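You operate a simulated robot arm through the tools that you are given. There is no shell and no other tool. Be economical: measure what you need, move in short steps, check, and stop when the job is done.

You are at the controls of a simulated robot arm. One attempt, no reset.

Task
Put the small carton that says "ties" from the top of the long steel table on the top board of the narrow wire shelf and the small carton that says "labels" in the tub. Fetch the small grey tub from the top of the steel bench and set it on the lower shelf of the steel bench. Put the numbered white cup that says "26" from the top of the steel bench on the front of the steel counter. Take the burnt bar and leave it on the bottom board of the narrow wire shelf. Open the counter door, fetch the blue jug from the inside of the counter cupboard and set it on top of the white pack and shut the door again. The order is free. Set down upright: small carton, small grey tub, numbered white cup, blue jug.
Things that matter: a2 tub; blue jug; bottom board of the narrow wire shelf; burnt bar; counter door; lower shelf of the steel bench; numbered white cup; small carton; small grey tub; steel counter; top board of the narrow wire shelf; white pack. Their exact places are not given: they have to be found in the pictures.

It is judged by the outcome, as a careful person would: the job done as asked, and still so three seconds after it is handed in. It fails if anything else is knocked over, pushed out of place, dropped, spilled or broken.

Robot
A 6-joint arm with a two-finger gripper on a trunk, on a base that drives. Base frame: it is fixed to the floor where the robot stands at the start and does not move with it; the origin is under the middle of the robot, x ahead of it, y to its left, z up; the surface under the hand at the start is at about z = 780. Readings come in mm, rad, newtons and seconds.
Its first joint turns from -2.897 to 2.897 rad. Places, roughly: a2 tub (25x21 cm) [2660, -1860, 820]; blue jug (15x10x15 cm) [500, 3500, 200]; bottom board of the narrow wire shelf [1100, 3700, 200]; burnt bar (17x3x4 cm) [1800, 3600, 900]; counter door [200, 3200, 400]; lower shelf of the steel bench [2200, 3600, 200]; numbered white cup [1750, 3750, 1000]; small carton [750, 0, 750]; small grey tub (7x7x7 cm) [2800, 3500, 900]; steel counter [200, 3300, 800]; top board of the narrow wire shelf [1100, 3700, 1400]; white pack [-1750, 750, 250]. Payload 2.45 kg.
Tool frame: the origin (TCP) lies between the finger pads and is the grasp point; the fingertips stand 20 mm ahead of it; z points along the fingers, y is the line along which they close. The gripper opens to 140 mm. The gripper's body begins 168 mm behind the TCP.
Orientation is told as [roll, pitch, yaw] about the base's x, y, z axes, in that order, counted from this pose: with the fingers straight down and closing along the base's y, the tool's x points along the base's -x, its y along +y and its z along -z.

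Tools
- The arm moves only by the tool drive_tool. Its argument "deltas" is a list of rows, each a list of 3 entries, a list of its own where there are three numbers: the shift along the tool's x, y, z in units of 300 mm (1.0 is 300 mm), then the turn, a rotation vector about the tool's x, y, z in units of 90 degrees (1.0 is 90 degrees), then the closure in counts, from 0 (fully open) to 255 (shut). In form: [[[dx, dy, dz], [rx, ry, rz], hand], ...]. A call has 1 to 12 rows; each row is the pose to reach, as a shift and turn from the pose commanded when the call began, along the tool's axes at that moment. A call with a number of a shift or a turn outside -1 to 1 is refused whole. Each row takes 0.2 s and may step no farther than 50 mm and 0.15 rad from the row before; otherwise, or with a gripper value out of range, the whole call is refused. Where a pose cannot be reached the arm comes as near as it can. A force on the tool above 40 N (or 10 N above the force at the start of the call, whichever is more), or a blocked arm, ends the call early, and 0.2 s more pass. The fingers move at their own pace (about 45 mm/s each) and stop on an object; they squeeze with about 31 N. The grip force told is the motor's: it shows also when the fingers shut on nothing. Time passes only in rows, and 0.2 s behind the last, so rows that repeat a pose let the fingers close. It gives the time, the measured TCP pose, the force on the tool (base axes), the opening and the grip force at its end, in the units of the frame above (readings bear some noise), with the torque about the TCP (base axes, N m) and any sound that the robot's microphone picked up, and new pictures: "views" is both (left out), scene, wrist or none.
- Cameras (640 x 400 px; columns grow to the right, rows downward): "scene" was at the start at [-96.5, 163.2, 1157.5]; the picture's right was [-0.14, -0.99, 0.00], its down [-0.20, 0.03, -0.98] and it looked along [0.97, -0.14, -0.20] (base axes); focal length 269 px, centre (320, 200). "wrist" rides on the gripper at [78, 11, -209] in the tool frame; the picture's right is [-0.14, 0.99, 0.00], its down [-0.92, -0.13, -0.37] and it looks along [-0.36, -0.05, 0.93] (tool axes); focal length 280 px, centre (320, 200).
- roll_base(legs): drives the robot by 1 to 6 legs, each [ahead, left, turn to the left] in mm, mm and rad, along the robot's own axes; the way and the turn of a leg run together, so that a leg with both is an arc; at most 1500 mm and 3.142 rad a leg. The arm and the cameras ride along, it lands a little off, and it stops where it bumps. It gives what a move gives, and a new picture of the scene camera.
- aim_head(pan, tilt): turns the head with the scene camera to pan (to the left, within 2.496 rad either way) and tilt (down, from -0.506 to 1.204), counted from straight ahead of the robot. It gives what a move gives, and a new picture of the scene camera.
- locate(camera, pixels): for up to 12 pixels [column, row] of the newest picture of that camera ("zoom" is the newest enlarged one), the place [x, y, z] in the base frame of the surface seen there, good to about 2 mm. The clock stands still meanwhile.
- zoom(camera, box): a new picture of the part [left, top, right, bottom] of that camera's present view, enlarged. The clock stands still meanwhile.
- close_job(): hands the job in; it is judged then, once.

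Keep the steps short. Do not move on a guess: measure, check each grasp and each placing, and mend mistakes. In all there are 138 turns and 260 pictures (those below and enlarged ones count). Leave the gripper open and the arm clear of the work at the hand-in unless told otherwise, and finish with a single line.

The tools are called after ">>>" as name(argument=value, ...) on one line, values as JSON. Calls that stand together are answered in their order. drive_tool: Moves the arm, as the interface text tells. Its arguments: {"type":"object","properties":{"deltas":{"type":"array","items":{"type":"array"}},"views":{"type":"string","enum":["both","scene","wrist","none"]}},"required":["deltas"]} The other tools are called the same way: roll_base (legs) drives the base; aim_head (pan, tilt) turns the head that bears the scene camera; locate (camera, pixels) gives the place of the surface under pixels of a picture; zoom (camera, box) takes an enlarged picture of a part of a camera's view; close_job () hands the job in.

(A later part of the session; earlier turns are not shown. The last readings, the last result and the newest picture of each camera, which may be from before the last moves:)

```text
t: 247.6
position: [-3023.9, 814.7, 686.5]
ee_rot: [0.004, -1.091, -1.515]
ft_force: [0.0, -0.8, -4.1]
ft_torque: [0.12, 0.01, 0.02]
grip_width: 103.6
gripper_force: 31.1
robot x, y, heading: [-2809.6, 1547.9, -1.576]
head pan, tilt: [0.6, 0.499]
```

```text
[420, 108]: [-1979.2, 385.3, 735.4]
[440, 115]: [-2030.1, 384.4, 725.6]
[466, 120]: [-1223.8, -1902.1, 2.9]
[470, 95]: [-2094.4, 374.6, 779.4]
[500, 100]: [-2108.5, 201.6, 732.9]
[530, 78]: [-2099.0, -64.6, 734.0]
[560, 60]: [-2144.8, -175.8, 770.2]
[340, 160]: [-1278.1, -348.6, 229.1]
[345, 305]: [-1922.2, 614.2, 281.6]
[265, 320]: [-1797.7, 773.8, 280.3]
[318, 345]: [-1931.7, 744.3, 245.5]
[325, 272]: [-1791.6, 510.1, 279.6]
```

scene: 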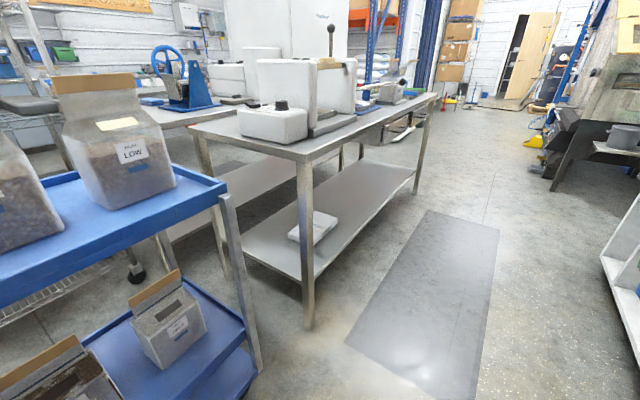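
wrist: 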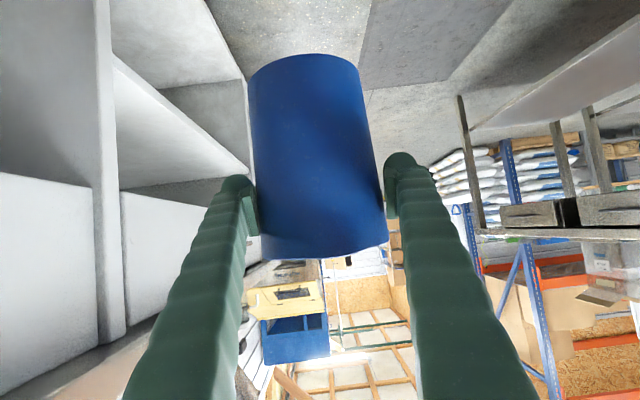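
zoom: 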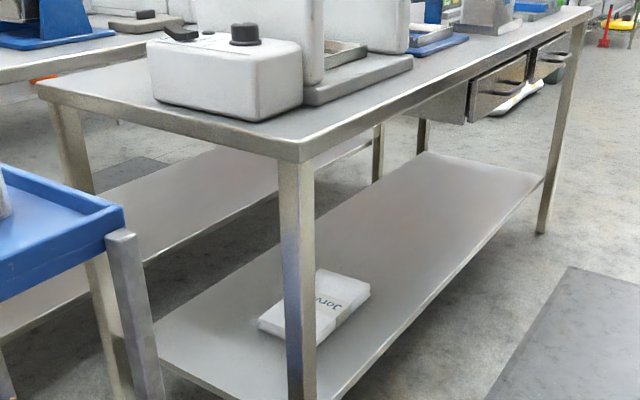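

Drawer bottoms are at z≈715, above the hand's path. I extend the arm: hand straight ahead of the robot, ~1000 out, z≈430, jug kept upright.

>>> drive_tool(deltas=[[[0.03, 0.059, 0.108], [0, 0, 0], 255], [[0.06, 0.118, 0.216], [0, 0, 0], 255], [[0.09, 0.177, 0.324], [0, 0, 0], 255], [[0.119, 0.236, 0.432], [0, 0, 0], 255], [[0.149, 0.295, 0.54], [0, 0, 0], 255], [[0.178, 0.354, 0.648], [0, 0, 0], 255], [[0.208, 0.413, 0.756], [0, 0, 0], 255], [[0.238, 0.472, 0.864], [0, 0, 0], 255], [[0.267, 0.53, 0.97], [0, 0, 0], 255]], views="none")

>>> drive_tool(deltas=[[[0.03, 0.066, 0.12], [0, 0, 0], 255], [[0.066, 0.133, 0.245], [0, 0, 0], 255]], views="none")

```text
t: 249.6
position: [-2852.2, 602.0, 482.5]
ee_rot: [0.004, -1.092, -1.515]
ft_force: [0.7, -0.1, -4.3]
ft_torque: [0.07, -0.06, 0.01]
grip_width: 103.5
gripper_force: 31.0
robot x, y, heading: [-2809.6, 1546.4, -1.578]
head pan, tilt: [0.6, 0.499]
```

```text
t: 250.2
position: [-2807.2, 549.5, 430.5]
ee_rot: [0.003, -1.09, -1.514]
ft_force: [-0.2, 0.4, -4.6]
ft_torque: [0.09, -0.02, 0.03]
grip_width: 103.1
gripper_force: 30.7
robot x, y, heading: [-2813.1, 1546.6, -1.579]
head pan, tilt: [0.6, 0.499]
```

Arm pose reached. I drive ahead 550 and look forward before going on.

>>> roll_base(legs=[[550, -20, 0]])

>>> aim_head(pan=0.15, tilt=0.4)

```text
t: 253.4
position: [-2830.2, -3.1, 430.0]
ee_rot: [0.005, -1.091, -1.515]
ft_force: [-0.4, -0.1, -3.7]
ft_torque: [0.11, 0.0, -0.02]
grip_width: 103.4
gripper_force: 31.3
robot x, y, heading: [-2833.5, 996.0, -1.576]
head pan, tilt: [0.6, 0.499]
```

scene: 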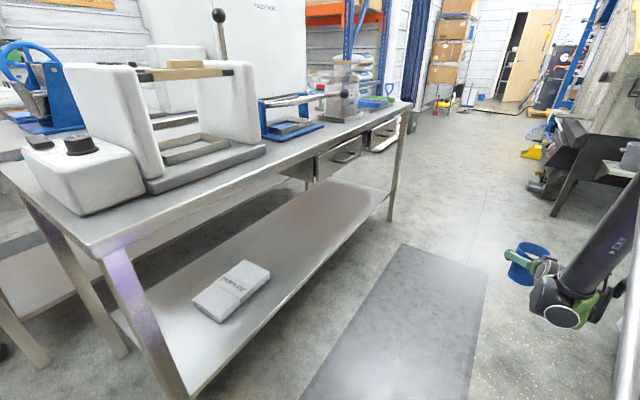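

```text
t: 254.3
position: [-2830.8, -1.9, 430.0]
ee_rot: [0.005, -1.09, -1.514]
ft_force: [-0.2, -0.5, -5.3]
ft_torque: [0.1, -0.01, 0.0]
grip_width: 103.1
gripper_force: 31.0
robot x, y, heading: [-2835.9, 994.0, -1.574]
head pan, tilt: [0.15, 0.4]
```

scene: 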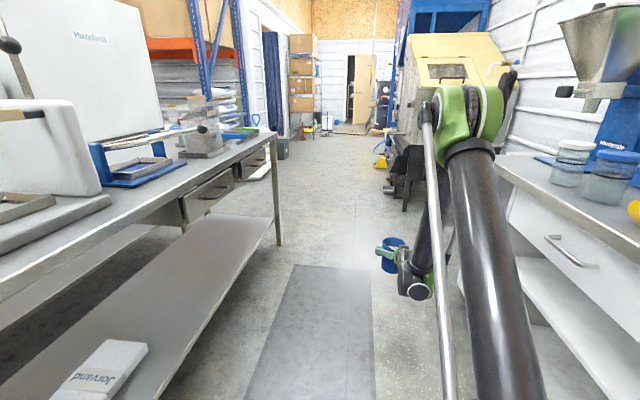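

The way is clear. I go on to y≈650 and look at the pack.

>>> roll_base(legs=[[345, 0, 0]])

>>> aim_head(pan=1.3, tilt=0.55)

```text
t: 256.5
position: [-2835.0, -343.9, 430.9]
ee_rot: [0.005, -1.091, -1.517]
ft_force: [-0.5, 0.4, -4.9]
ft_torque: [0.09, 0.04, -0.02]
grip_width: 102.9
gripper_force: 30.9
robot x, y, heading: [-2840.2, 654.3, -1.577]
head pan, tilt: [0.15, 0.4]
```

scene: 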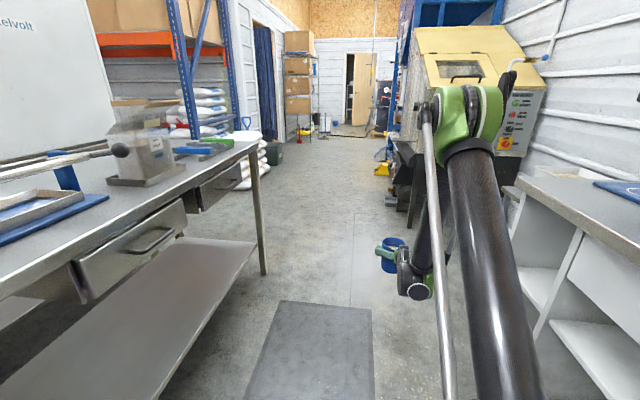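

```text
t: 257.9
position: [-2834.6, -344.7, 431.0]
ee_rot: [0.003, -1.091, -1.516]
ft_force: [0.3, 0.5, -5.4]
ft_torque: [0.09, -0.03, -0.01]
grip_width: 102.8
gripper_force: 30.9
robot x, y, heading: [-2838.5, 654.1, -1.583]
head pan, tilt: [1.3, 0.55]
```

scene: 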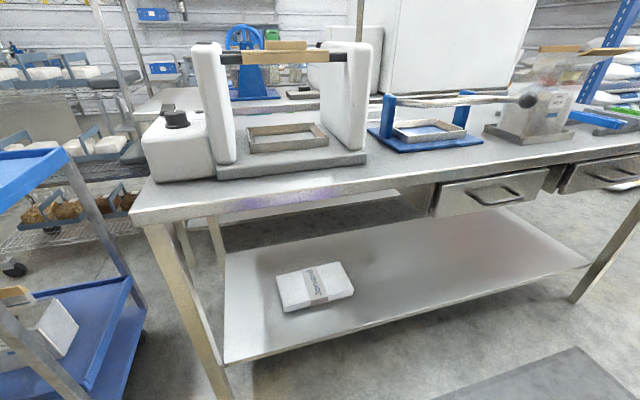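

>>> zoom(camera="scene", box=[210, 200, 430, 350])

>>> locate(camera="scene", pixels=[[279, 274], [338, 263], [352, 290], [285, 306], [315, 284], [350, 295], [285, 311], [435, 205], [330, 200]])

```text
2.67 times, centred on (320, 275) of scene
```

zoom: 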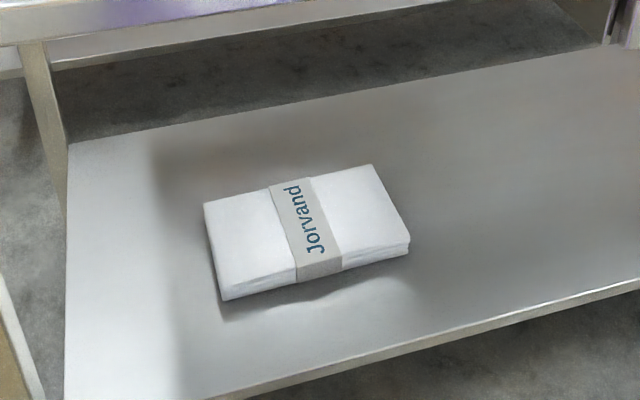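

```text
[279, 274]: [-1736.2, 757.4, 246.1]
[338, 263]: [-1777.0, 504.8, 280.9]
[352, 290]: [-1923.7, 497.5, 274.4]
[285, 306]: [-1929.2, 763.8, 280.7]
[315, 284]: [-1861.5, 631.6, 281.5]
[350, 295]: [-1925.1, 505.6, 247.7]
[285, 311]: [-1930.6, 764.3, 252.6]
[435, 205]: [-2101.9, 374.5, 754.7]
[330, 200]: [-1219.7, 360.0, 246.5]
```

Pack: x −1930…−1775, y 500…768, top z 281, centre (−1852,634). I step 36 ahead and 23 right, then turn left 1.583 to swing the jug in over the pack (jug bottom ≈330).

>>> roll_base(legs=[[36, -25, 0], [0, 0, 1.583]])

>>> aim_head(pan=-0.1, tilt=0.55)

```text
t: 262.5
position: [-1867.7, 598.2, 430.0]
ee_rot: [0.005, -1.09, 0.033]
ft_force: [-0.1, -0.2, -4.8]
ft_torque: [0.01, 0.08, -0.03]
grip_width: 101.7
gripper_force: 30.5
robot x, y, heading: [-2868.1, 616.6, -0.034]
head pan, tilt: [1.3, 0.55]
```

scene: 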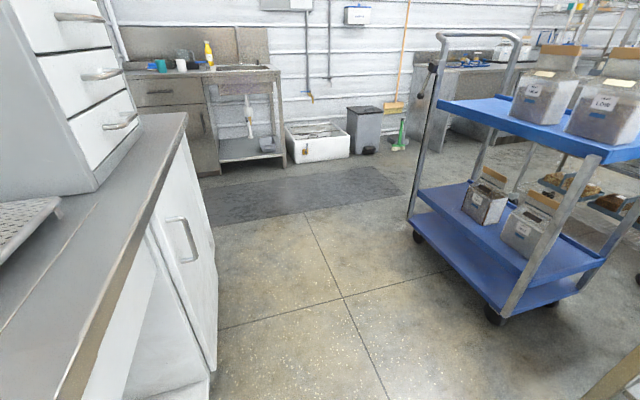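

```text
t: 264.1
position: [-1868.4, 599.4, 430.6]
ee_rot: [0.004, -1.091, 0.036]
ft_force: [-0.3, 0.1, -4.1]
ft_torque: [-0.01, 0.08, 0.05]
grip_width: 101.4
gripper_force: 31.0
robot x, y, heading: [-2866.3, 614.4, -0.033]
head pan, tilt: [-0.099, 0.55]
```

scene: 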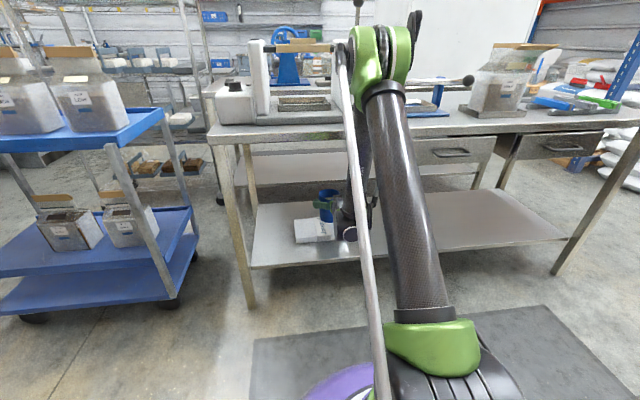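

Short by 0.034 rad; I turn that bit and view.

>>> roll_base(legs=[[5, 0, 0.036]])

>>> drive_tool(deltas=[[[0.03, 0, 0.015], [0, 0, 0], 255], [[0.059, 0, 0.031], [0, 0, 0], 255]], views="both")

```text
t: 264.9
position: [-1863.1, 635.1, 430.6]
ee_rot: [0.005, -1.092, 0.072]
ft_force: [0.6, 0.4, -4.6]
ft_torque: [0.03, 0.12, 0.02]
grip_width: 101.9
gripper_force: 30.8
robot x, y, heading: [-2858.7, 616.4, 0.01]
head pan, tilt: [-0.099, 0.55]
```

scene: 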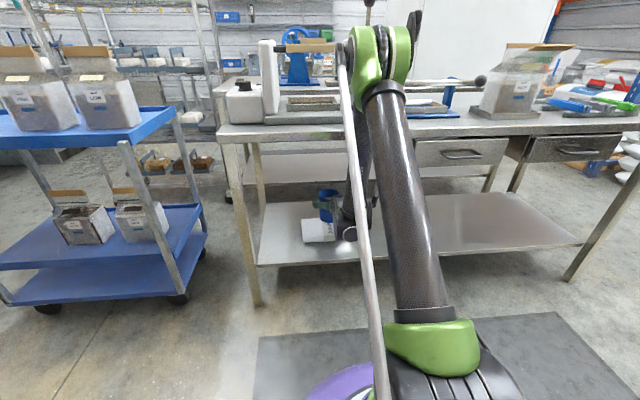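

```text
t: 265.4
position: [-1857.0, 635.8, 413.0]
ee_rot: [0.006, -1.087, 0.074]
ft_force: [-0.3, -0.5, -4.6]
ft_torque: [0.0, 0.11, 0.01]
grip_width: 101.6
gripper_force: 30.8
out of reach, approached as far as the arm can: row 2
robot x, y, heading: [-2860.6, 616.2, 0.005]
head pan, tilt: [-0.099, 0.55]
```

scene: 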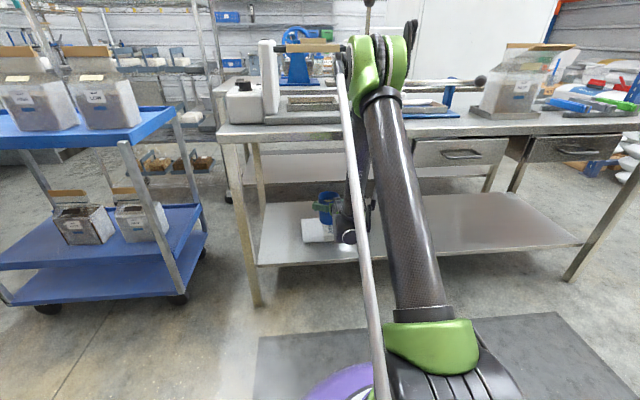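
wrist: 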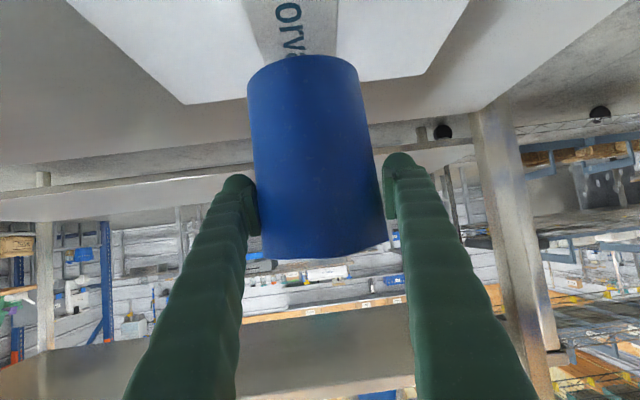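

Lower heights need slightly more radius. I back the base 25 mm, then push the hand out 25 and down to z≈385.

>>> roll_base(legs=[[-28, 0, 0]])

>>> drive_tool(deltas=[[[-0.02, 0, 0.04], [0, 0, 0], 255], [[0.0, 0, 0.07], [0, 0, 0], 255], [[0.02, 0, 0.1], [0, 0, 0], 255], [[0.04, 0, 0.122], [0, 0, 0], 255]], views="wrist")

```text
t: 266.3
position: [-1885.2, 635.9, 412.9]
ee_rot: [0.006, -1.089, 0.071]
ft_force: [-0.5, -0.4, -4.1]
ft_torque: [0.03, 0.1, 0.01]
grip_width: 101.5
gripper_force: 30.7
robot x, y, heading: [-2887.9, 615.2, 0.006]
head pan, tilt: [-0.099, 0.55]
```

scene: 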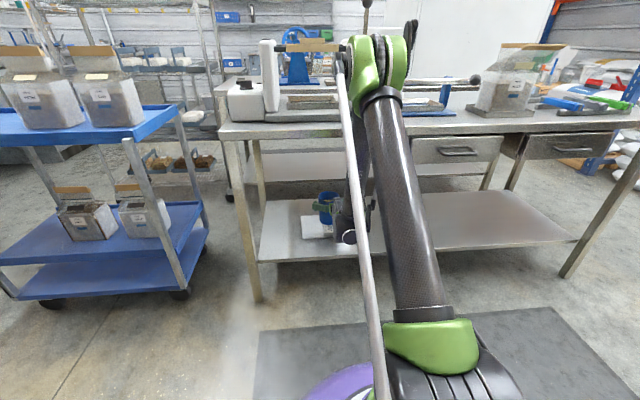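

```text
t: 267.3
position: [-1856.7, 638.4, 386.9]
ee_rot: [0.005, -1.088, 0.073]
ft_force: [0.9, 0.3, -5.0]
ft_torque: [-0.02, 0.07, -0.02]
grip_width: 101.6
gripper_force: 31.4
robot x, y, heading: [-2883.1, 616.0, 0.004]
head pan, tilt: [-0.099, 0.55]
```

wrist: 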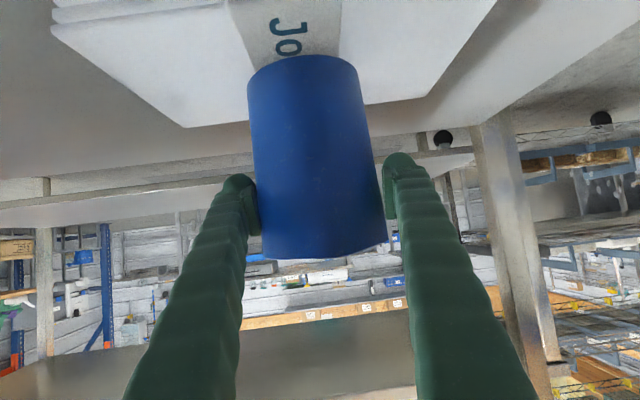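

I measure the jug's bottom edge against the pack.

>>> locate(camera="wrist", pixels=[[305, 62], [270, 75], [345, 72], [300, 45], [315, 252], [220, 30], [420, 100], [190, 125]])

```text
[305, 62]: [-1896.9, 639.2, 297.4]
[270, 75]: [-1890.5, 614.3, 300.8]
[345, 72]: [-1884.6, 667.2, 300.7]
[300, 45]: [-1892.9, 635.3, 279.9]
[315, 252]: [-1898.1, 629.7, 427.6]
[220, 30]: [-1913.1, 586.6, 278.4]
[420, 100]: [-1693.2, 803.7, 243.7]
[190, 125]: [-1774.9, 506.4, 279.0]
```

Jug is vertical, bottom ≈294, pack top 280; footprint well inside. I lower in 3 mm steps till contact.

>>> drive_tool(deltas=[[[0.012, 0, 0.009], [0, 0, 0], 255], [[0.022, 0, 0.016], [0, 0, 0], 255], [[0.03, 0, 0.022], [0, 0, 0], 255], [[0.037, 0, 0.027], [0, 0, 0], 255], [[0.044, 0, 0.032], [0, 0, 0], 255], [[0.05, 0, 0.036], [0, 0, 0], 255]], views="wrist")

```text
t: 268.7
position: [-1856.5, 638.1, 370.2]
ee_rot: [0.005, -1.09, 0.071]
ft_force: [-10.0, 2.2, 29.4]
ft_torque: [0.22, -0.4, 0.09]
grip_width: 99.8
gripper_force: 31.0
robot x, y, heading: [-2885.3, 615.7, 0.004]
head pan, tilt: [-0.099, 0.55]
```

wrist: 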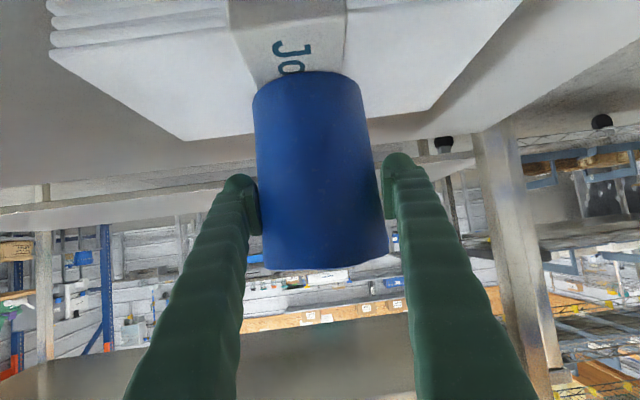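

Contact (29 N). I open the fingers.

>>> drive_tool(deltas=[[[-0.004, 0, -0.002], [0, 0, 0], 200], [[-0.004, 0, -0.002], [0, 0, 0], 100], [[-0.004, 0, -0.002], [0, 0, 0], 0], [[-0.004, 0, -0.002], [0, 0, 0], 0], [[-0.004, 0, -0.002], [0, 0, 0], 0]], views="wrist")

```text
t: 269.9
position: [-1856.1, 638.5, 369.7]
ee_rot: [0.006, -1.09, 0.072]
ft_force: [-0.6, -0.1, -0.3]
ft_torque: [0.01, -0.04, 0.0]
grip_width: 140.0
gripper_force: 0.0
robot x, y, heading: [-2886.6, 616.9, 0.01]
head pan, tilt: [-0.099, 0.55]
```

wrist: 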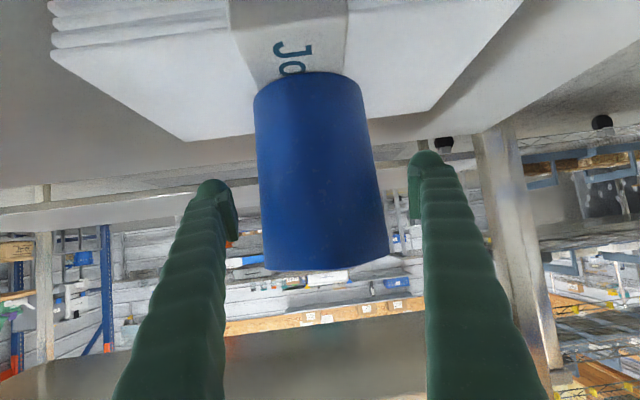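

Jug stands free on the pack. I back the base 60 mm, then raise and draw the hand back.

>>> roll_base(legs=[[-60, 0, 0]])

>>> drive_tool(deltas=[[[-0.045, 0, -0.09], [0, 0, 0], 0], [[-0.09, 0, -0.18], [0, 0, 0], 0], [[-0.135, 0, -0.27], [0, 0, 0], 0], [[-0.18, 0, -0.36], [0, 0, 0], 0]], views="both")

```text
t: 270.8
position: [-1915.0, 637.4, 368.5]
ee_rot: [0.005, -1.089, 0.072]
ft_force: [0.6, 1.2, 0.0]
ft_torque: [0.01, -0.02, -0.02]
grip_width: 140.0
gripper_force: 0.1
robot x, y, heading: [-2947.3, 614.9, 0.007]
head pan, tilt: [-0.099, 0.55]
```

scene: 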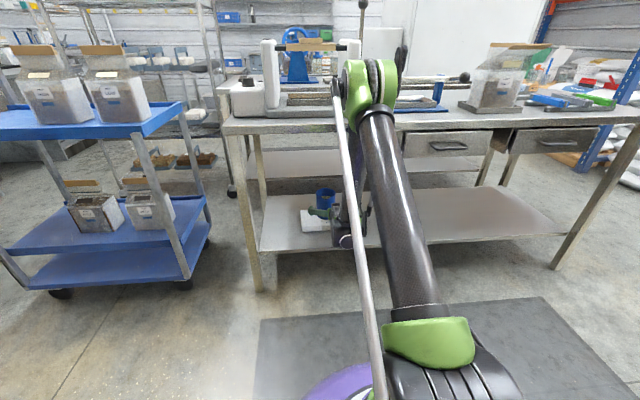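

```text
t: 271.8
position: [-1985.6, 632.7, 469.4]
ee_rot: [0.005, -1.089, 0.071]
ft_force: [0.4, -0.1, -0.3]
ft_torque: [0.04, 0.0, -0.01]
grip_width: 140.1
gripper_force: 0.0
robot x, y, heading: [-2945.7, 615.3, 0.007]
head pan, tilt: [-0.099, 0.55]
```

scene: 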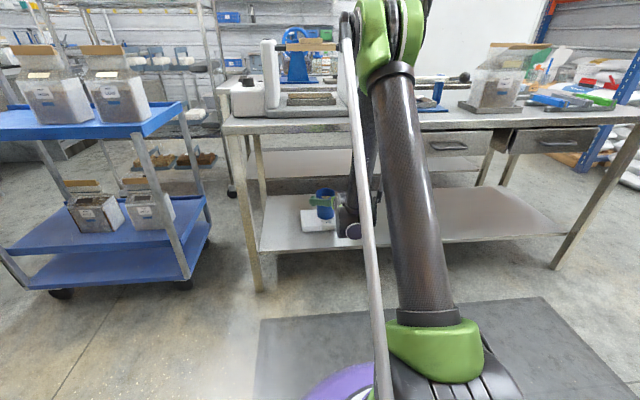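
wrist: 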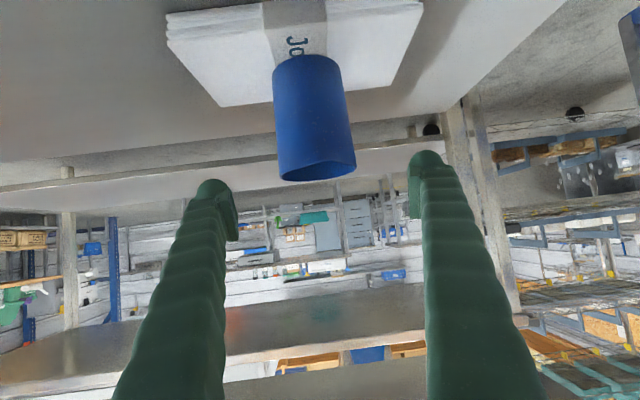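

Jug stands upright on the white pack. I swing the hand out by turning right.

>>> roll_base(legs=[[0, 0, -1.575]])

>>> drive_tool(deltas=[[[-0.05, 0, -0.12], [0, 0.09, 0], 60], [[-0.1, 0, -0.24], [0, 0.18, 0], 120], [[-0.15, 0, -0.36], [0, 0.27, 0], 200], [[-0.2, 0, -0.48], [0, 0.36, 0], 255], [[-0.25, 0, -0.6], [0, 0.45, 0], 255], [[-0.3, 0, -0.72], [0, 0.54, 0], 255], [[-0.36, 0, -0.84], [0, 0.62, 0], 255], [[-0.42, 0, -0.95], [0, 0.69, 0], 255]], views="none")

```text
t: 276.0
position: [-2922.5, -345.4, 469.1]
ee_rot: [0.005, -1.089, -1.491]
ft_force: [-0.4, -0.9, -0.5]
ft_torque: [0.01, 0.0, -0.02]
grip_width: 139.9
gripper_force: 0.0
robot x, y, heading: [-2946.1, 616.7, -1.56]
head pan, tilt: [-0.099, 0.55]
```

scene: 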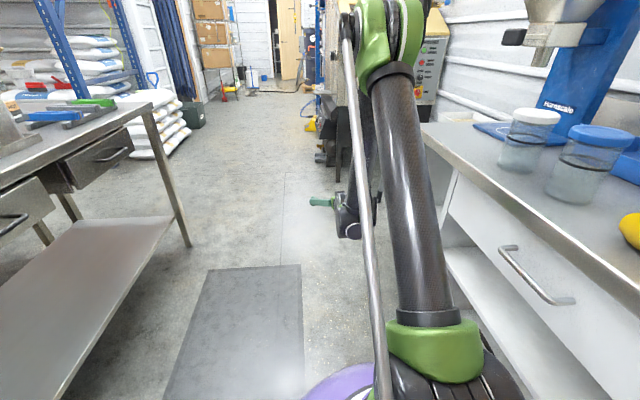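

```text
t: 277.8
position: [-2939.9, -153.1, 715.9]
ee_rot: [0.002, -0.004, -1.489]
ft_force: [0.8, -0.2, -0.8]
ft_torque: [0.04, -0.01, 0.03]
grip_width: 0.0
gripper_force: 13.6
robot x, y, heading: [-2946.1, 615.2, -1.562]
head pan, tilt: [-0.099, 0.55]
```

Hand is vertical again. I retract and raise it, then drive back out of the aisle to the counter.

>>> drive_tool(deltas=[[[0.1, 0, -0.125], [0, 0, 0], 255], [[0.2, 0, -0.25], [0, 0, 0], 255], [[0.3, 0, -0.375], [0, 0, 0], 255], [[0.4, 0, -0.5], [0, 0, 0], 255], [[0.5, 0, -0.625], [0, 0, 0], 255], [[0.6, 0, -0.75], [0, 0, 0], 255], [[0.7, 0, -0.875], [0, 0, 0], 255], [[0.8, 0, -1.0], [0, 0, 0], 255]], views="none")

>>> roll_base(legs=[[0, 100, 0], [-1500, 0, 0], [-390, 0, 0], [0, 0, 1.562], [1500, 0, 0], [1050, 0, 0]])

>>> aim_head(pan=0.2, tilt=0.4)

```text
t: 279.6
position: [-2963.1, 90.1, 1014.5]
ee_rot: [0.002, -0.005, -1.488]
ft_force: [-0.8, -0.3, 0.4]
ft_torque: [0.06, 0.0, 0.04]
grip_width: 0.0
gripper_force: 29.7
robot x, y, heading: [-2947.6, 616.0, -1.556]
head pan, tilt: [-0.099, 0.55]
```

```text
t: 305.9
position: [206.5, 2598.3, 1013.7]
ee_rot: [0.001, -0.006, 0.106]
ft_force: [0.7, 0.3, 0.9]
ft_torque: [0.01, -0.02, -0.01]
grip_width: 0.3
gripper_force: 29.4
robot x, y, heading: [-319.5, 2599.8, 0.043]
head pan, tilt: [-0.099, 0.55]
```

scene: 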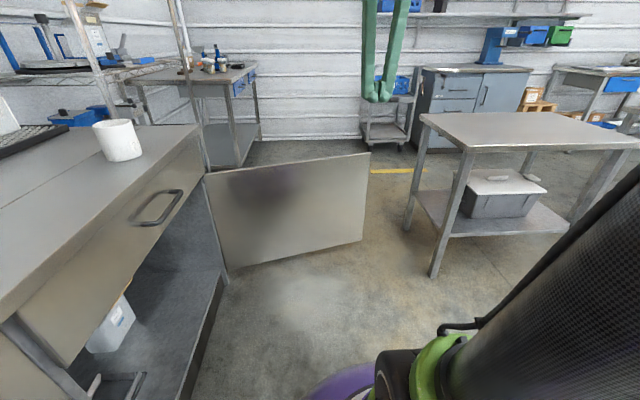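

```text
t: 306.7
position: [206.8, 2597.1, 1013.8]
ee_rot: [0.001, -0.005, 0.106]
ft_force: [1.1, 0.2, 0.5]
ft_torque: [0.02, 0.01, 0.02]
grip_width: 0.0
gripper_force: 29.0
robot x, y, heading: [-323.0, 2601.0, 0.031]
head pan, tilt: [0.201, 0.4]
```

scene: 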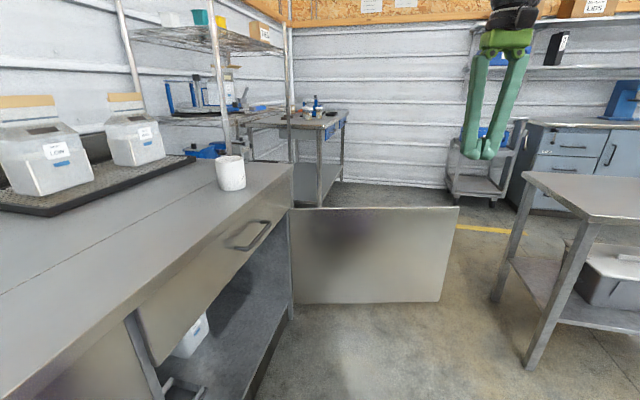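

>>> locate(camera="scene", pixels=[[456, 210], [438, 298], [296, 212], [400, 250], [528, 360], [240, 170]])

```text
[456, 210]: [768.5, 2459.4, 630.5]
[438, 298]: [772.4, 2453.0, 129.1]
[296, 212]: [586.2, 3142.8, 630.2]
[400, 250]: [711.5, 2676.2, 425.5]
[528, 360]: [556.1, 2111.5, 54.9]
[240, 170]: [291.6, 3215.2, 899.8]
```

Door stands at ~105° (edge (770,2457), top z 640). Plan: reach over it, lower the closed fingers on its outer side and draw it shut. I extend the arm to z≈720 and drive so the hand passes over the door.

>>> drive_tool(deltas=[[[-0.1, -0.012, 0.1225], [0, 0, 0], 255], [[-0.2, -0.024, 0.245], [0, 0, 0], 255], [[-0.3, -0.036, 0.3675], [0, 0, 0], 255], [[-0.4, -0.048, 0.49], [0, 0, 0], 255], [[-0.5, -0.06, 0.6125], [0, 0, 0], 255], [[-0.6, -0.072, 0.735], [0, 0, 0], 255], [[-0.7, -0.084, 0.8575], [0, 0, 0], 255], [[-0.8, -0.096, 0.97], [0, 0, 0], 255]], views="none")

>>> roll_base(legs=[[420, 0, -0.031]])

```text
t: 308.5
position: [449.3, 2596.7, 724.0]
ee_rot: [0.001, -0.005, 0.107]
ft_force: [-0.6, -0.1, -0.1]
ft_torque: [0.03, -0.1, -0.02]
grip_width: 0.0
gripper_force: 29.3
robot x, y, heading: [-320.5, 2599.5, 0.038]
head pan, tilt: [0.201, 0.4]
```

```text
t: 311.1
position: [874.2, 2576.6, 724.3]
ee_rot: [0.001, -0.004, 0.069]
ft_force: [0.7, 0.6, -0.7]
ft_torque: [0.01, 0.01, 0.02]
grip_width: 0.0
gripper_force: 29.8
robot x, y, heading: [109.0, 2611.8, -0.001]
head pan, tilt: [0.201, 0.4]
```

scene: 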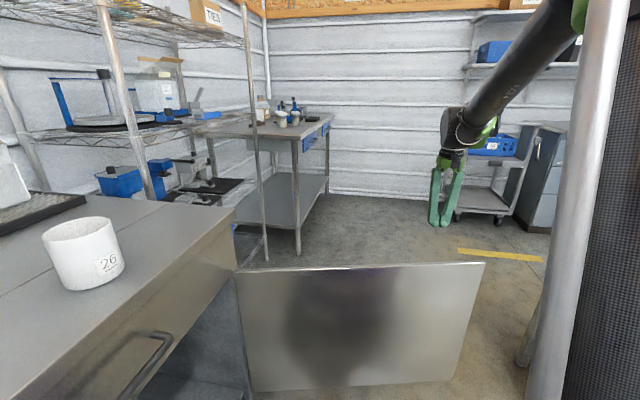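

Hand is beyond the door. I lower it to z≈540 on the outer side.

>>> drive_tool(deltas=[[[0, 0, 0.13], [0, 0, 0], 255], [[0, 0, 0.26], [0, 0, 0], 255], [[0, 0, 0.39], [0, 0, 0], 255], [[0, 0, 0.52], [0, 0, 0], 255], [[0, 0, 0.61], [0, 0, 0], 255]], views="none")

>>> roll_base(legs=[[-92, -6, 0], [-159, -31, 0], [-162, 11, 0], [-153, 52, 0], [-135, 90, 0]])

```text
t: 312.3
position: [876.5, 2577.7, 540.6]
ee_rot: [0.002, -0.006, 0.069]
ft_force: [0.9, -0.9, -1.0]
ft_torque: [0.01, -0.04, 0.0]
grip_width: 0.0
gripper_force: 29.2
robot x, y, heading: [107.1, 2612.0, 0.003]
head pan, tilt: [0.201, 0.4]
```

```text
t: 317.5
position: [179.7, 2695.6, 541.1]
ee_rot: [0.003, -0.005, 0.07]
ft_force: [0.0, -0.1, -0.4]
ft_torque: [0.03, 0.01, -0.01]
grip_width: 0.1
gripper_force: 28.9
robot x, y, heading: [-587.9, 2727.0, 0.001]
head pan, tilt: [0.201, 0.4]
```

scene: 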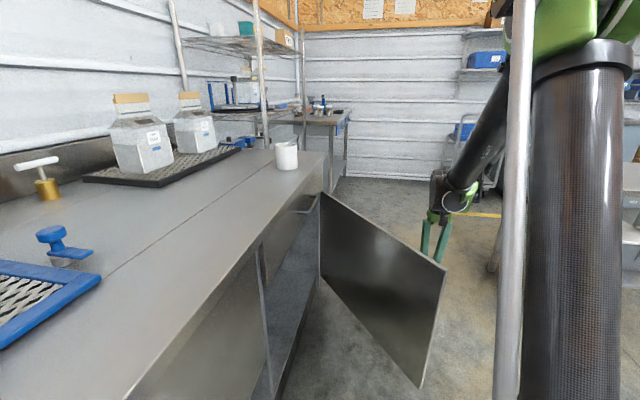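

Door at ~45°. Now I change sides for the final push: raise the hand above everything, drive round and face the counter.

>>> drive_tool(deltas=[[[0, 0, -0.15], [0, 0, 0], 255], [[0, 0, -0.3], [0, 0, 0], 255], [[0, 0, -0.45], [0, 0, 0], 255], [[0, 0, -0.6], [0, 0, 0], 255], [[0, 0, -0.75], [0, 0, 0], 255], [[0, 0, -0.9], [0, 0, 0], 255], [[0, 0, -1.0], [0, 0, 0], 255]], views="none")

>>> roll_base(legs=[[690, 0, 0], [0, -820, 0], [0, 0, 1.57]])

```text
t: 319.1
position: [175.8, 2693.1, 841.1]
ee_rot: [0.004, -0.006, 0.071]
ft_force: [-0.5, 0.4, -0.3]
ft_torque: [0.01, 0.04, 0.01]
grip_width: 0.0
gripper_force: 29.5
robot x, y, heading: [-592.4, 2728.3, 0.007]
head pan, tilt: [0.201, 0.4]
```

```text
t: 330.7
position: [118.2, 2681.9, 841.5]
ee_rot: [0.002, -0.005, 1.661]
ft_force: [0.8, -0.7, -0.1]
ft_torque: [0.01, 0.0, -0.03]
grip_width: 0.3
gripper_force: 29.6
robot x, y, heading: [98.5, 1913.4, 1.594]
head pan, tilt: [0.201, 0.4]
```

scene: 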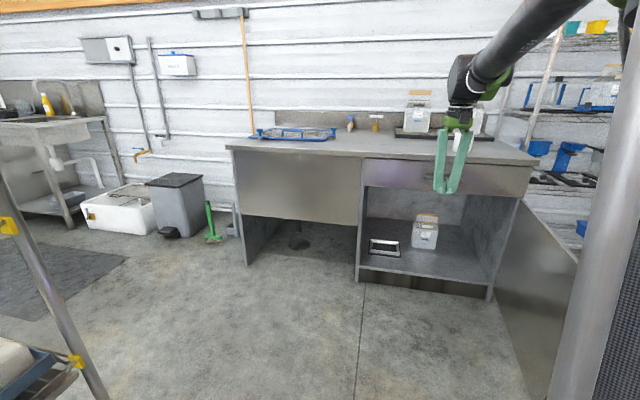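

>>> locate(camera="scene", pixels=[[575, 262], [555, 370], [520, 205], [540, 300]])

```text
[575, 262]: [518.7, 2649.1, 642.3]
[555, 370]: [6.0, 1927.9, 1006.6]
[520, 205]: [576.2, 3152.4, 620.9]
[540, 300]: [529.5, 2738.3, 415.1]
```

The door has swung back to ~83°, so it must be guided all the way. I bring the hand (tilted 45°) over the door to its outer side in two moves.

>>> drive_tool(deltas=[[[0.044, -0.109, 0.033], [0, -0.056, 0], 255], [[0.089, -0.218, 0.067], [0, -0.111, 0], 255], [[0.133, -0.327, 0.1], [0, -0.167, 0], 255], [[0.178, -0.436, 0.133], [0, -0.222, 0], 255], [[0.222, -0.544, 0.167], [0, -0.278, 0], 255], [[0.267, -0.653, 0.2], [0, -0.333, 0], 255], [[0.311, -0.762, 0.233], [0, -0.389, 0], 255], [[0.356, -0.871, 0.267], [0, -0.444, 0], 255], [[0.4, -0.98, 0.3], [0, -0.5, 0], 255]], views="none")

>>> roll_base(legs=[[-40, -125, 0]])

```text
t: 332.7
position: [421.0, 2588.9, 750.3]
ee_rot: [0.001, -0.793, 1.66]
ft_force: [-0.7, 0.0, 0.2]
ft_torque: [-0.03, -0.01, -0.01]
grip_width: 0.0
gripper_force: 29.8
robot x, y, heading: [99.5, 1915.9, 1.591]
head pan, tilt: [0.201, 0.4]
```

```text
t: 334.0
position: [547.3, 2551.6, 749.9]
ee_rot: [0.003, -0.79, 1.659]
ft_force: [-0.4, -0.2, 0.0]
ft_torque: [0.0, 0.01, 0.01]
grip_width: 0.0
gripper_force: 29.4
robot x, y, heading: [227.5, 1875.9, 1.592]
head pan, tilt: [0.201, 0.4]
```

scene: 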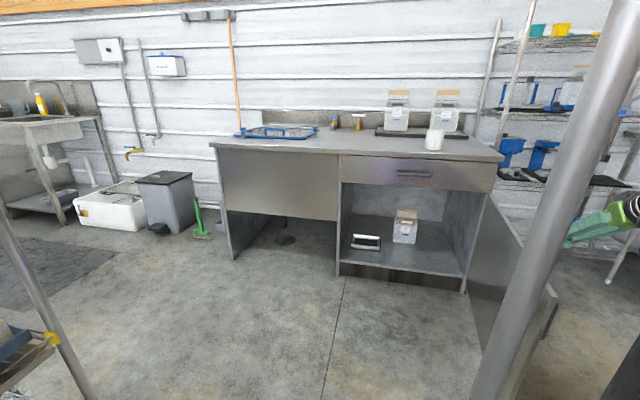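

>>> drive_tool(deltas=[[[0, -0.12, 0], [0, 0, 0], 255], [[0, -0.24, 0], [0, 0, 0], 255], [[0, -0.37, 0], [0, 0, 0], 255], [[0.08, -0.37, 0.08], [0, 0, 0], 255], [[0.16, -0.37, 0.16], [0, 0, 0], 255], [[0.24, -0.37, 0.24], [0, 0, 0], 255], [[0.32, -0.37, 0.32], [0, 0, 0], 255], [[0.4, -0.37, 0.4], [0, 0, 0], 255], [[0.48, -0.37, 0.48], [0, 0, 0], 255]], views="wrist")

```text
t: 336.0
position: [656.7, 2564.3, 544.5]
ee_rot: [0.003, -0.791, 1.658]
ft_force: [0.5, 0.2, 0.3]
ft_torque: [0.03, 0.01, -0.02]
grip_width: 0.0
gripper_force: 30.0
robot x, y, heading: [227.0, 1876.1, 1.589]
head pan, tilt: [0.201, 0.4]
```

wrist: 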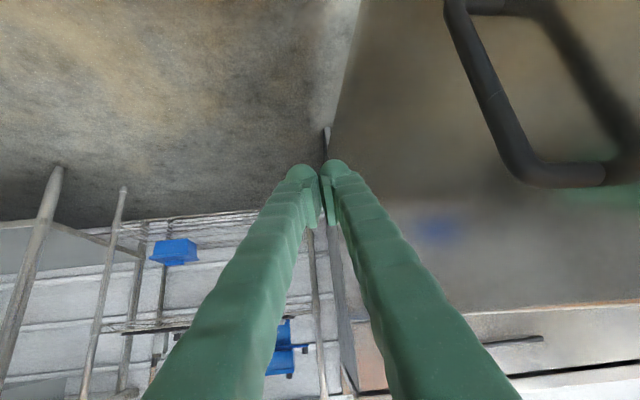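

>>> locate(camera="wrist", pixels=[[450, 250], [400, 100], [500, 250], [360, 200], [480, 80]])

```text
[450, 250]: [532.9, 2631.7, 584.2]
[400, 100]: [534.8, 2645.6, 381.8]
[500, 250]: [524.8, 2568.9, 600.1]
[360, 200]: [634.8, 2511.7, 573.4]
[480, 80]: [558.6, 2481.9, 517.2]
```

The closed fingers are on the outer side (door face x≈525–535, ~83°). I guide the door along its arc with the base.

>>> roll_base(legs=[[2, 143, 0], [23, 102, 0], [41, 97, 0], [57, 88, 0], [71, 77, 0], [84, 63, 0]])

>>> roll_base(legs=[[93, 48, 0], [100, 31, 0], [73, 11, 0]])

```text
t: 341.2
position: [82.1, 2826.9, 544.3]
ee_rot: [0.004, -0.792, 1.654]
ft_force: [-0.5, 0.6, 0.2]
ft_torque: [0.0, 0.04, 0.01]
grip_width: 0.0
gripper_force: 29.7
robot x, y, heading: [-349.3, 2142.8, 1.591]
head pan, tilt: [0.201, 0.4]
```

scene: 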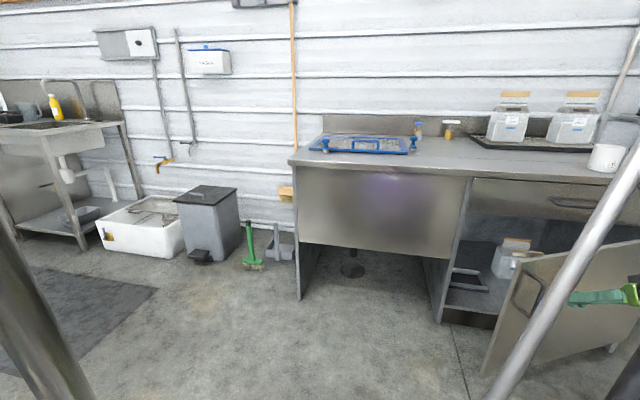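

```text
t: 343.7
position: [-12.5, 3089.3, 545.0]
ee_rot: [0.003, -0.79, 1.655]
ft_force: [-0.1, -0.1, -0.7]
ft_torque: [-0.01, 0.0, 0.0]
grip_width: 0.1
gripper_force: 29.2
robot x, y, heading: [-448.6, 2404.7, 1.586]
head pan, tilt: [0.201, 0.4]
```

scene: 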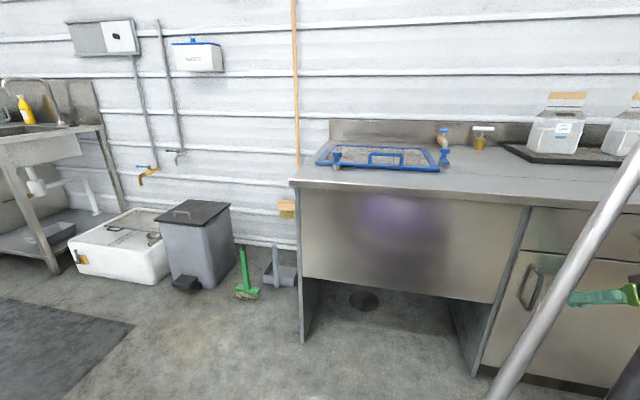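

Nearly shut. I press the last bit forward with the arm.

>>> drive_tool(deltas=[[[-0.024, 0, 0.024], [0, 0, 0], 255], [[-0.047, 0, 0.047], [0, 0, 0], 255], [[-0.07, 0, 0.07], [0, 0, 0], 255], [[-0.09, 0, 0.09], [0, 0, 0], 255], [[-0.11, 0, 0.11], [0, 0, 0], 255], [[-0.13, 0, 0.13], [0, 0, 0], 255], [[-0.15, 0, 0.15], [0, 0, 0], 255]], views="wrist")

>>> locate(camera="scene", pixels=[[505, 300], [560, 330], [500, 270], [545, 220], [480, 280]])

```text
t: 345.2
position: [-15.8, 3139.6, 545.1]
ee_rot: [0.006, -0.788, 1.651]
ft_force: [-1.9, -9.2, 2.2]
ft_torque: [0.06, 0.06, -0.02]
grip_width: 0.0
gripper_force: 30.0
robot x, y, heading: [-443.3, 2404.0, 1.586]
head pan, tilt: [0.201, 0.4]
stopped in row 7: the force on the tool passed its limit at 52 N (the readings are from after the stop); the commanded pose is now the measured one
```

wrist: 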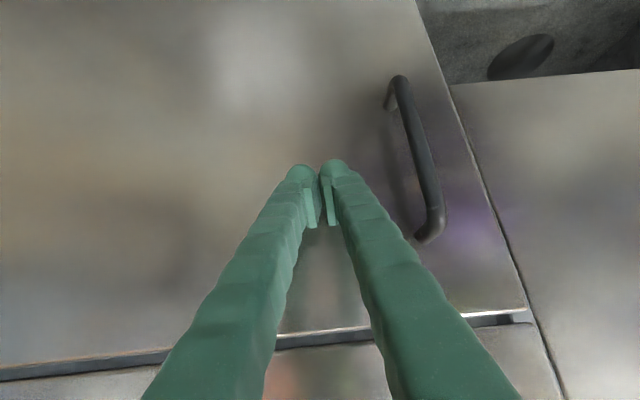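

```text
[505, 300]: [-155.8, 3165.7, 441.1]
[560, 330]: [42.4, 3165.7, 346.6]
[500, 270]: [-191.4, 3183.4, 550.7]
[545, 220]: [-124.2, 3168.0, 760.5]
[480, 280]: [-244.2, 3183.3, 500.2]
```

Door is shut again (face y=3166 as at the start). I back off, raise the hand to vertical, and drive to the bench for the bar.

>>> roll_base(legs=[[-200, 0, 0]])

>>> drive_tool(deltas=[[[-0.07, 0, -0.09], [0, 0.056, 0], 255], [[-0.14, 0, -0.18], [0, 0.111, 0], 255], [[-0.21, 0, -0.27], [0, 0.167, 0], 200], [[-0.28, 0, -0.36], [0, 0.222, 0], 100], [[-0.36, 0, -0.45], [0, 0.278, 0], 0], [[-0.44, 0, -0.54], [0, 0.333, 0], 0], [[-0.52, 0, -0.63], [0, 0.389, 0], 0], [[-0.6, 0, -0.73], [0, 0.444, 0], 0], [[-0.68, 0, -0.83], [0, 0.5, 0], 0], [[-0.74, 0, -0.95], [0, 0.502, 0], 0]], views="scene")

```text
t: 346.8
position: [-9.7, 2941.0, 543.9]
ee_rot: [0.005, -0.787, 1.647]
ft_force: [0.3, -1.2, 0.0]
ft_torque: [0.0, -0.02, 0.0]
grip_width: 0.4
gripper_force: 28.8
robot x, y, heading: [-438.4, 2209.1, 1.584]
head pan, tilt: [0.201, 0.4]
```

scene: 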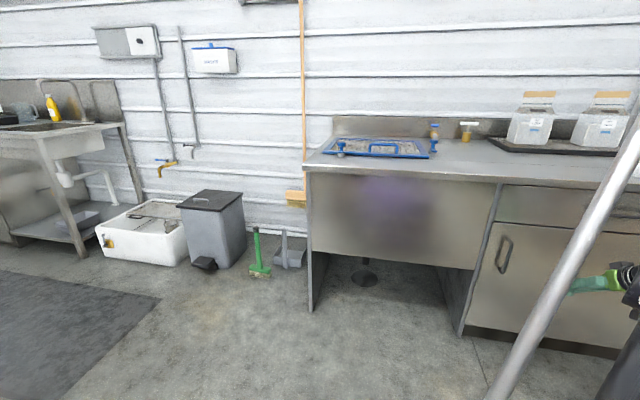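

```text
t: 349.0
position: [-6.0, 2896.4, 902.6]
ee_rot: [0.003, 0.003, 1.651]
ft_force: [-0.1, -0.7, 0.5]
ft_torque: [-0.05, 0.01, -0.04]
grip_width: 139.9
gripper_force: 0.0
robot x, y, heading: [-440.2, 2206.7, 1.589]
head pan, tilt: [0.201, 0.4]
```

scene: 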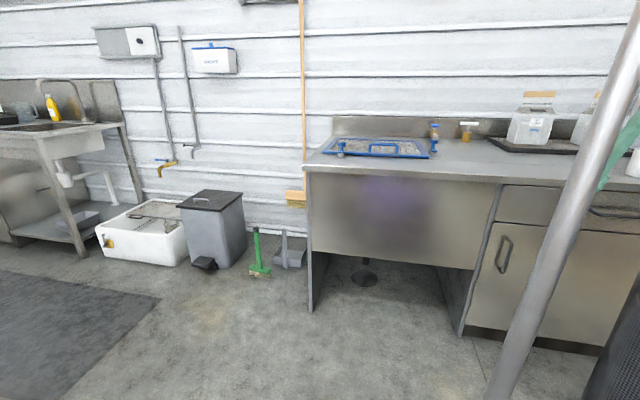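

Door stays shut. I raise and draw in the hand, then drive right along y≈2500 to the bench.

>>> drive_tool(deltas=[[[0.05, 0.05, -0.1], [0, 0, 0], 0], [[0.1, 0.1, -0.2], [0, 0, 0], 0], [[0.17, 0.15, -0.3], [0, 0, 0], 0], [[0.24, 0.2, -0.4], [0, 0, 0], 0], [[0.31, 0.26, -0.5], [0, 0, 0], 0], [[0.38, 0.32, -0.6], [0, 0, 0], 0], [[0.45, 0.4, -0.7], [0, 0, 0], 0], [[0.52, 0.5, -0.75], [0, 0, 0], 0]], views="none")

>>> roll_base(legs=[[300, 0, -0.019], [0, -1200, 0], [0, -980, 0], [370, 0, 0]])

>>> aim_head(pan=-0.1, tilt=0.35)

```text
t: 350.8
position: [-138.2, 2730.5, 1127.8]
ee_rot: [0.005, 0.003, 1.65]
ft_force: [0.1, 0.0, -0.5]
ft_torque: [-0.08, 0.06, 0.0]
grip_width: 140.1
gripper_force: 0.0
robot x, y, heading: [-440.2, 2208.4, 1.583]
head pan, tilt: [0.201, 0.4]
```

```text
t: 365.1
position: [2041.9, 3389.0, 1128.1]
ee_rot: [0.003, 0.003, 1.636]
ft_force: [-0.1, -0.9, -0.3]
ft_torque: [0.01, 0.02, -0.01]
grip_width: 140.1
gripper_force: 0.1
robot x, y, heading: [1735.1, 2867.1, 1.57]
head pan, tilt: [0.201, 0.4]
```

scene: 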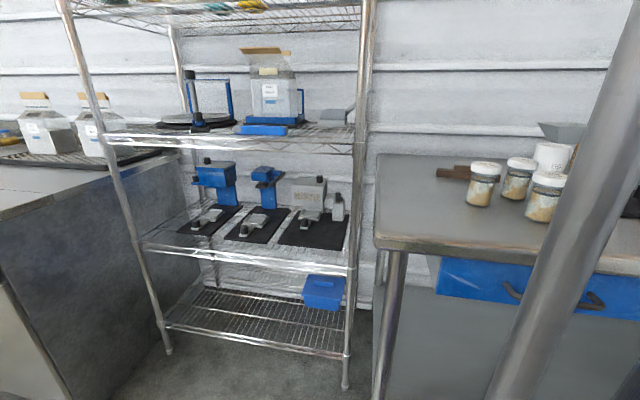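

```text
t: 365.9
position: [2041.9, 3389.6, 1127.6]
ee_rot: [0.003, 0.001, 1.636]
ft_force: [-0.1, 0.7, 0.1]
ft_torque: [0.02, -0.03, -0.02]
grip_width: 139.9
gripper_force: 0.0
robot x, y, heading: [1732.9, 2869.5, 1.57]
head pan, tilt: [-0.099, 0.351]
```

scene: 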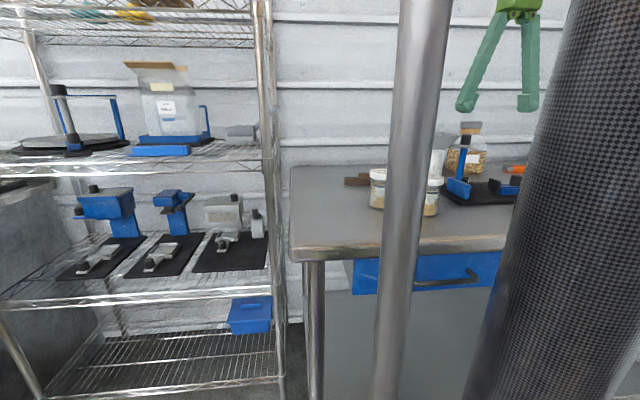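

Bar is where it was, behind the jars at about (1820,3621). I move above it, turning the fingers to close across it.

>>> drive_tool(deltas=[[[-0.068, 0.057, 0], [0, 0, 0.0925], 0], [[-0.136, 0.115, 0], [0, 0, 0.185], 0], [[-0.204, 0.172, 0], [0, 0, 0.2775], 0], [[-0.272, 0.229, 0], [0, 0, 0.37], 0], [[-0.34, 0.287, 0], [0, 0, 0.4625], 0], [[-0.408, 0.344, 0], [0, 0, 0.555], 0], [[-0.476, 0.401, 0], [0, 0, 0.6475], 0], [[-0.544, 0.459, 0], [0, 0, 0.74], 0], [[-0.612, 0.516, 0.05], [0, 0, 0.8325], 0], [[-0.68, 0.573, 0.12], [0, 0, 0.925], 0], [[-0.748, 0.631, 0.19], [0, 0, 1.0], 0], [[-0.816, 0.688, 0.26], [0, 0, 1.0], 0]], views="none")

>>> drive_tool(deltas=[[[0, 0, 0.05], [0, 0, 0.08], 80], [[0, 0, 0.1], [0, 0, 0.11], 100], [[0, 0, 0.1], [0, 0, 0.11], 100]], views="wrist")

```text
t: 368.5
position: [1818.7, 3620.1, 1049.4]
ee_rot: [0.0, 0.004, 0.065]
ft_force: [-0.4, -0.5, -0.1]
ft_torque: [0.02, 0.07, 0.02]
grip_width: 139.9
gripper_force: 0.1
robot x, y, heading: [1732.4, 2872.0, 1.57]
head pan, tilt: [-0.099, 0.351]
```

```text
t: 369.3
position: [1820.1, 3620.2, 1021.2]
ee_rot: [0.0, 0.003, -0.106]
ft_force: [-0.3, 0.2, -0.3]
ft_torque: [-0.02, 0.0, 0.0]
grip_width: 85.1
gripper_force: 0.0
robot x, y, heading: [1733.5, 2868.3, 1.57]
head pan, tilt: [-0.099, 0.351]
```

wrist: 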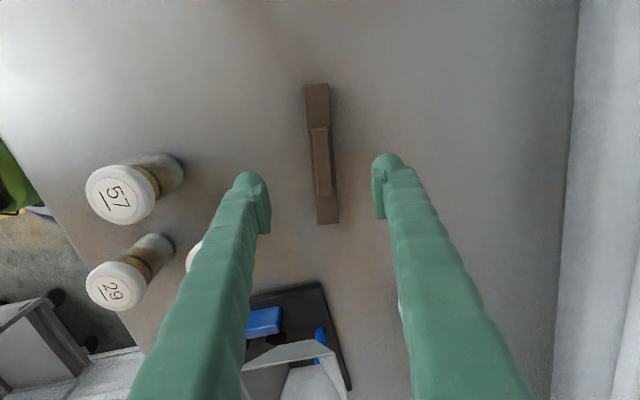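

Bar is centred between the fingers. I go down to z≈902 and close.

>>> drive_tool(deltas=[[[0, 0.005, 0.13], [0, 0, 0], 100], [[0, 0.005, 0.26], [0, 0, 0], 100], [[0, 0.005, 0.35], [0, 0, 0], 100], [[0, 0.005, 0.397], [0, 0, 0], 100], [[0, 0.005, 0.397], [0, 0, 0], 255], [[0, 0.005, 0.397], [0, 0, 0], 255], [[0, 0.005, 0.397], [0, 0, 0], 255], [[0, 0.005, 0.397], [0, 0, 0], 255], [[0, 0.005, 0.397], [0, 0, 0], 255]], views="wrist")

```text
t: 371.3
position: [1820.4, 3620.4, 902.2]
ee_rot: [-0.001, 0.003, -0.109]
ft_force: [0.5, 0.4, -0.1]
ft_torque: [0.02, 0.01, 0.0]
grip_width: 26.9
gripper_force: 30.9
robot x, y, heading: [1735.4, 2867.7, 1.573]
head pan, tilt: [-0.099, 0.351]
```

wrist: 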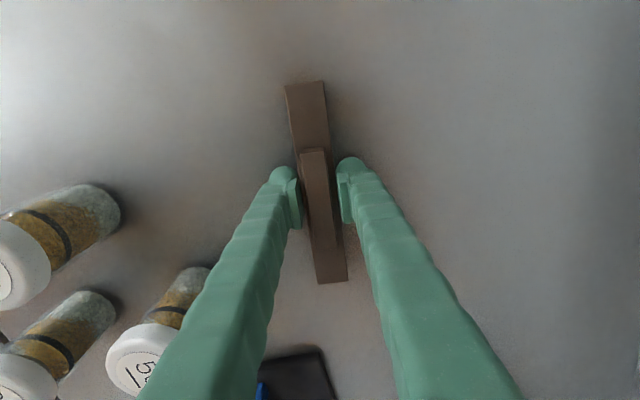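

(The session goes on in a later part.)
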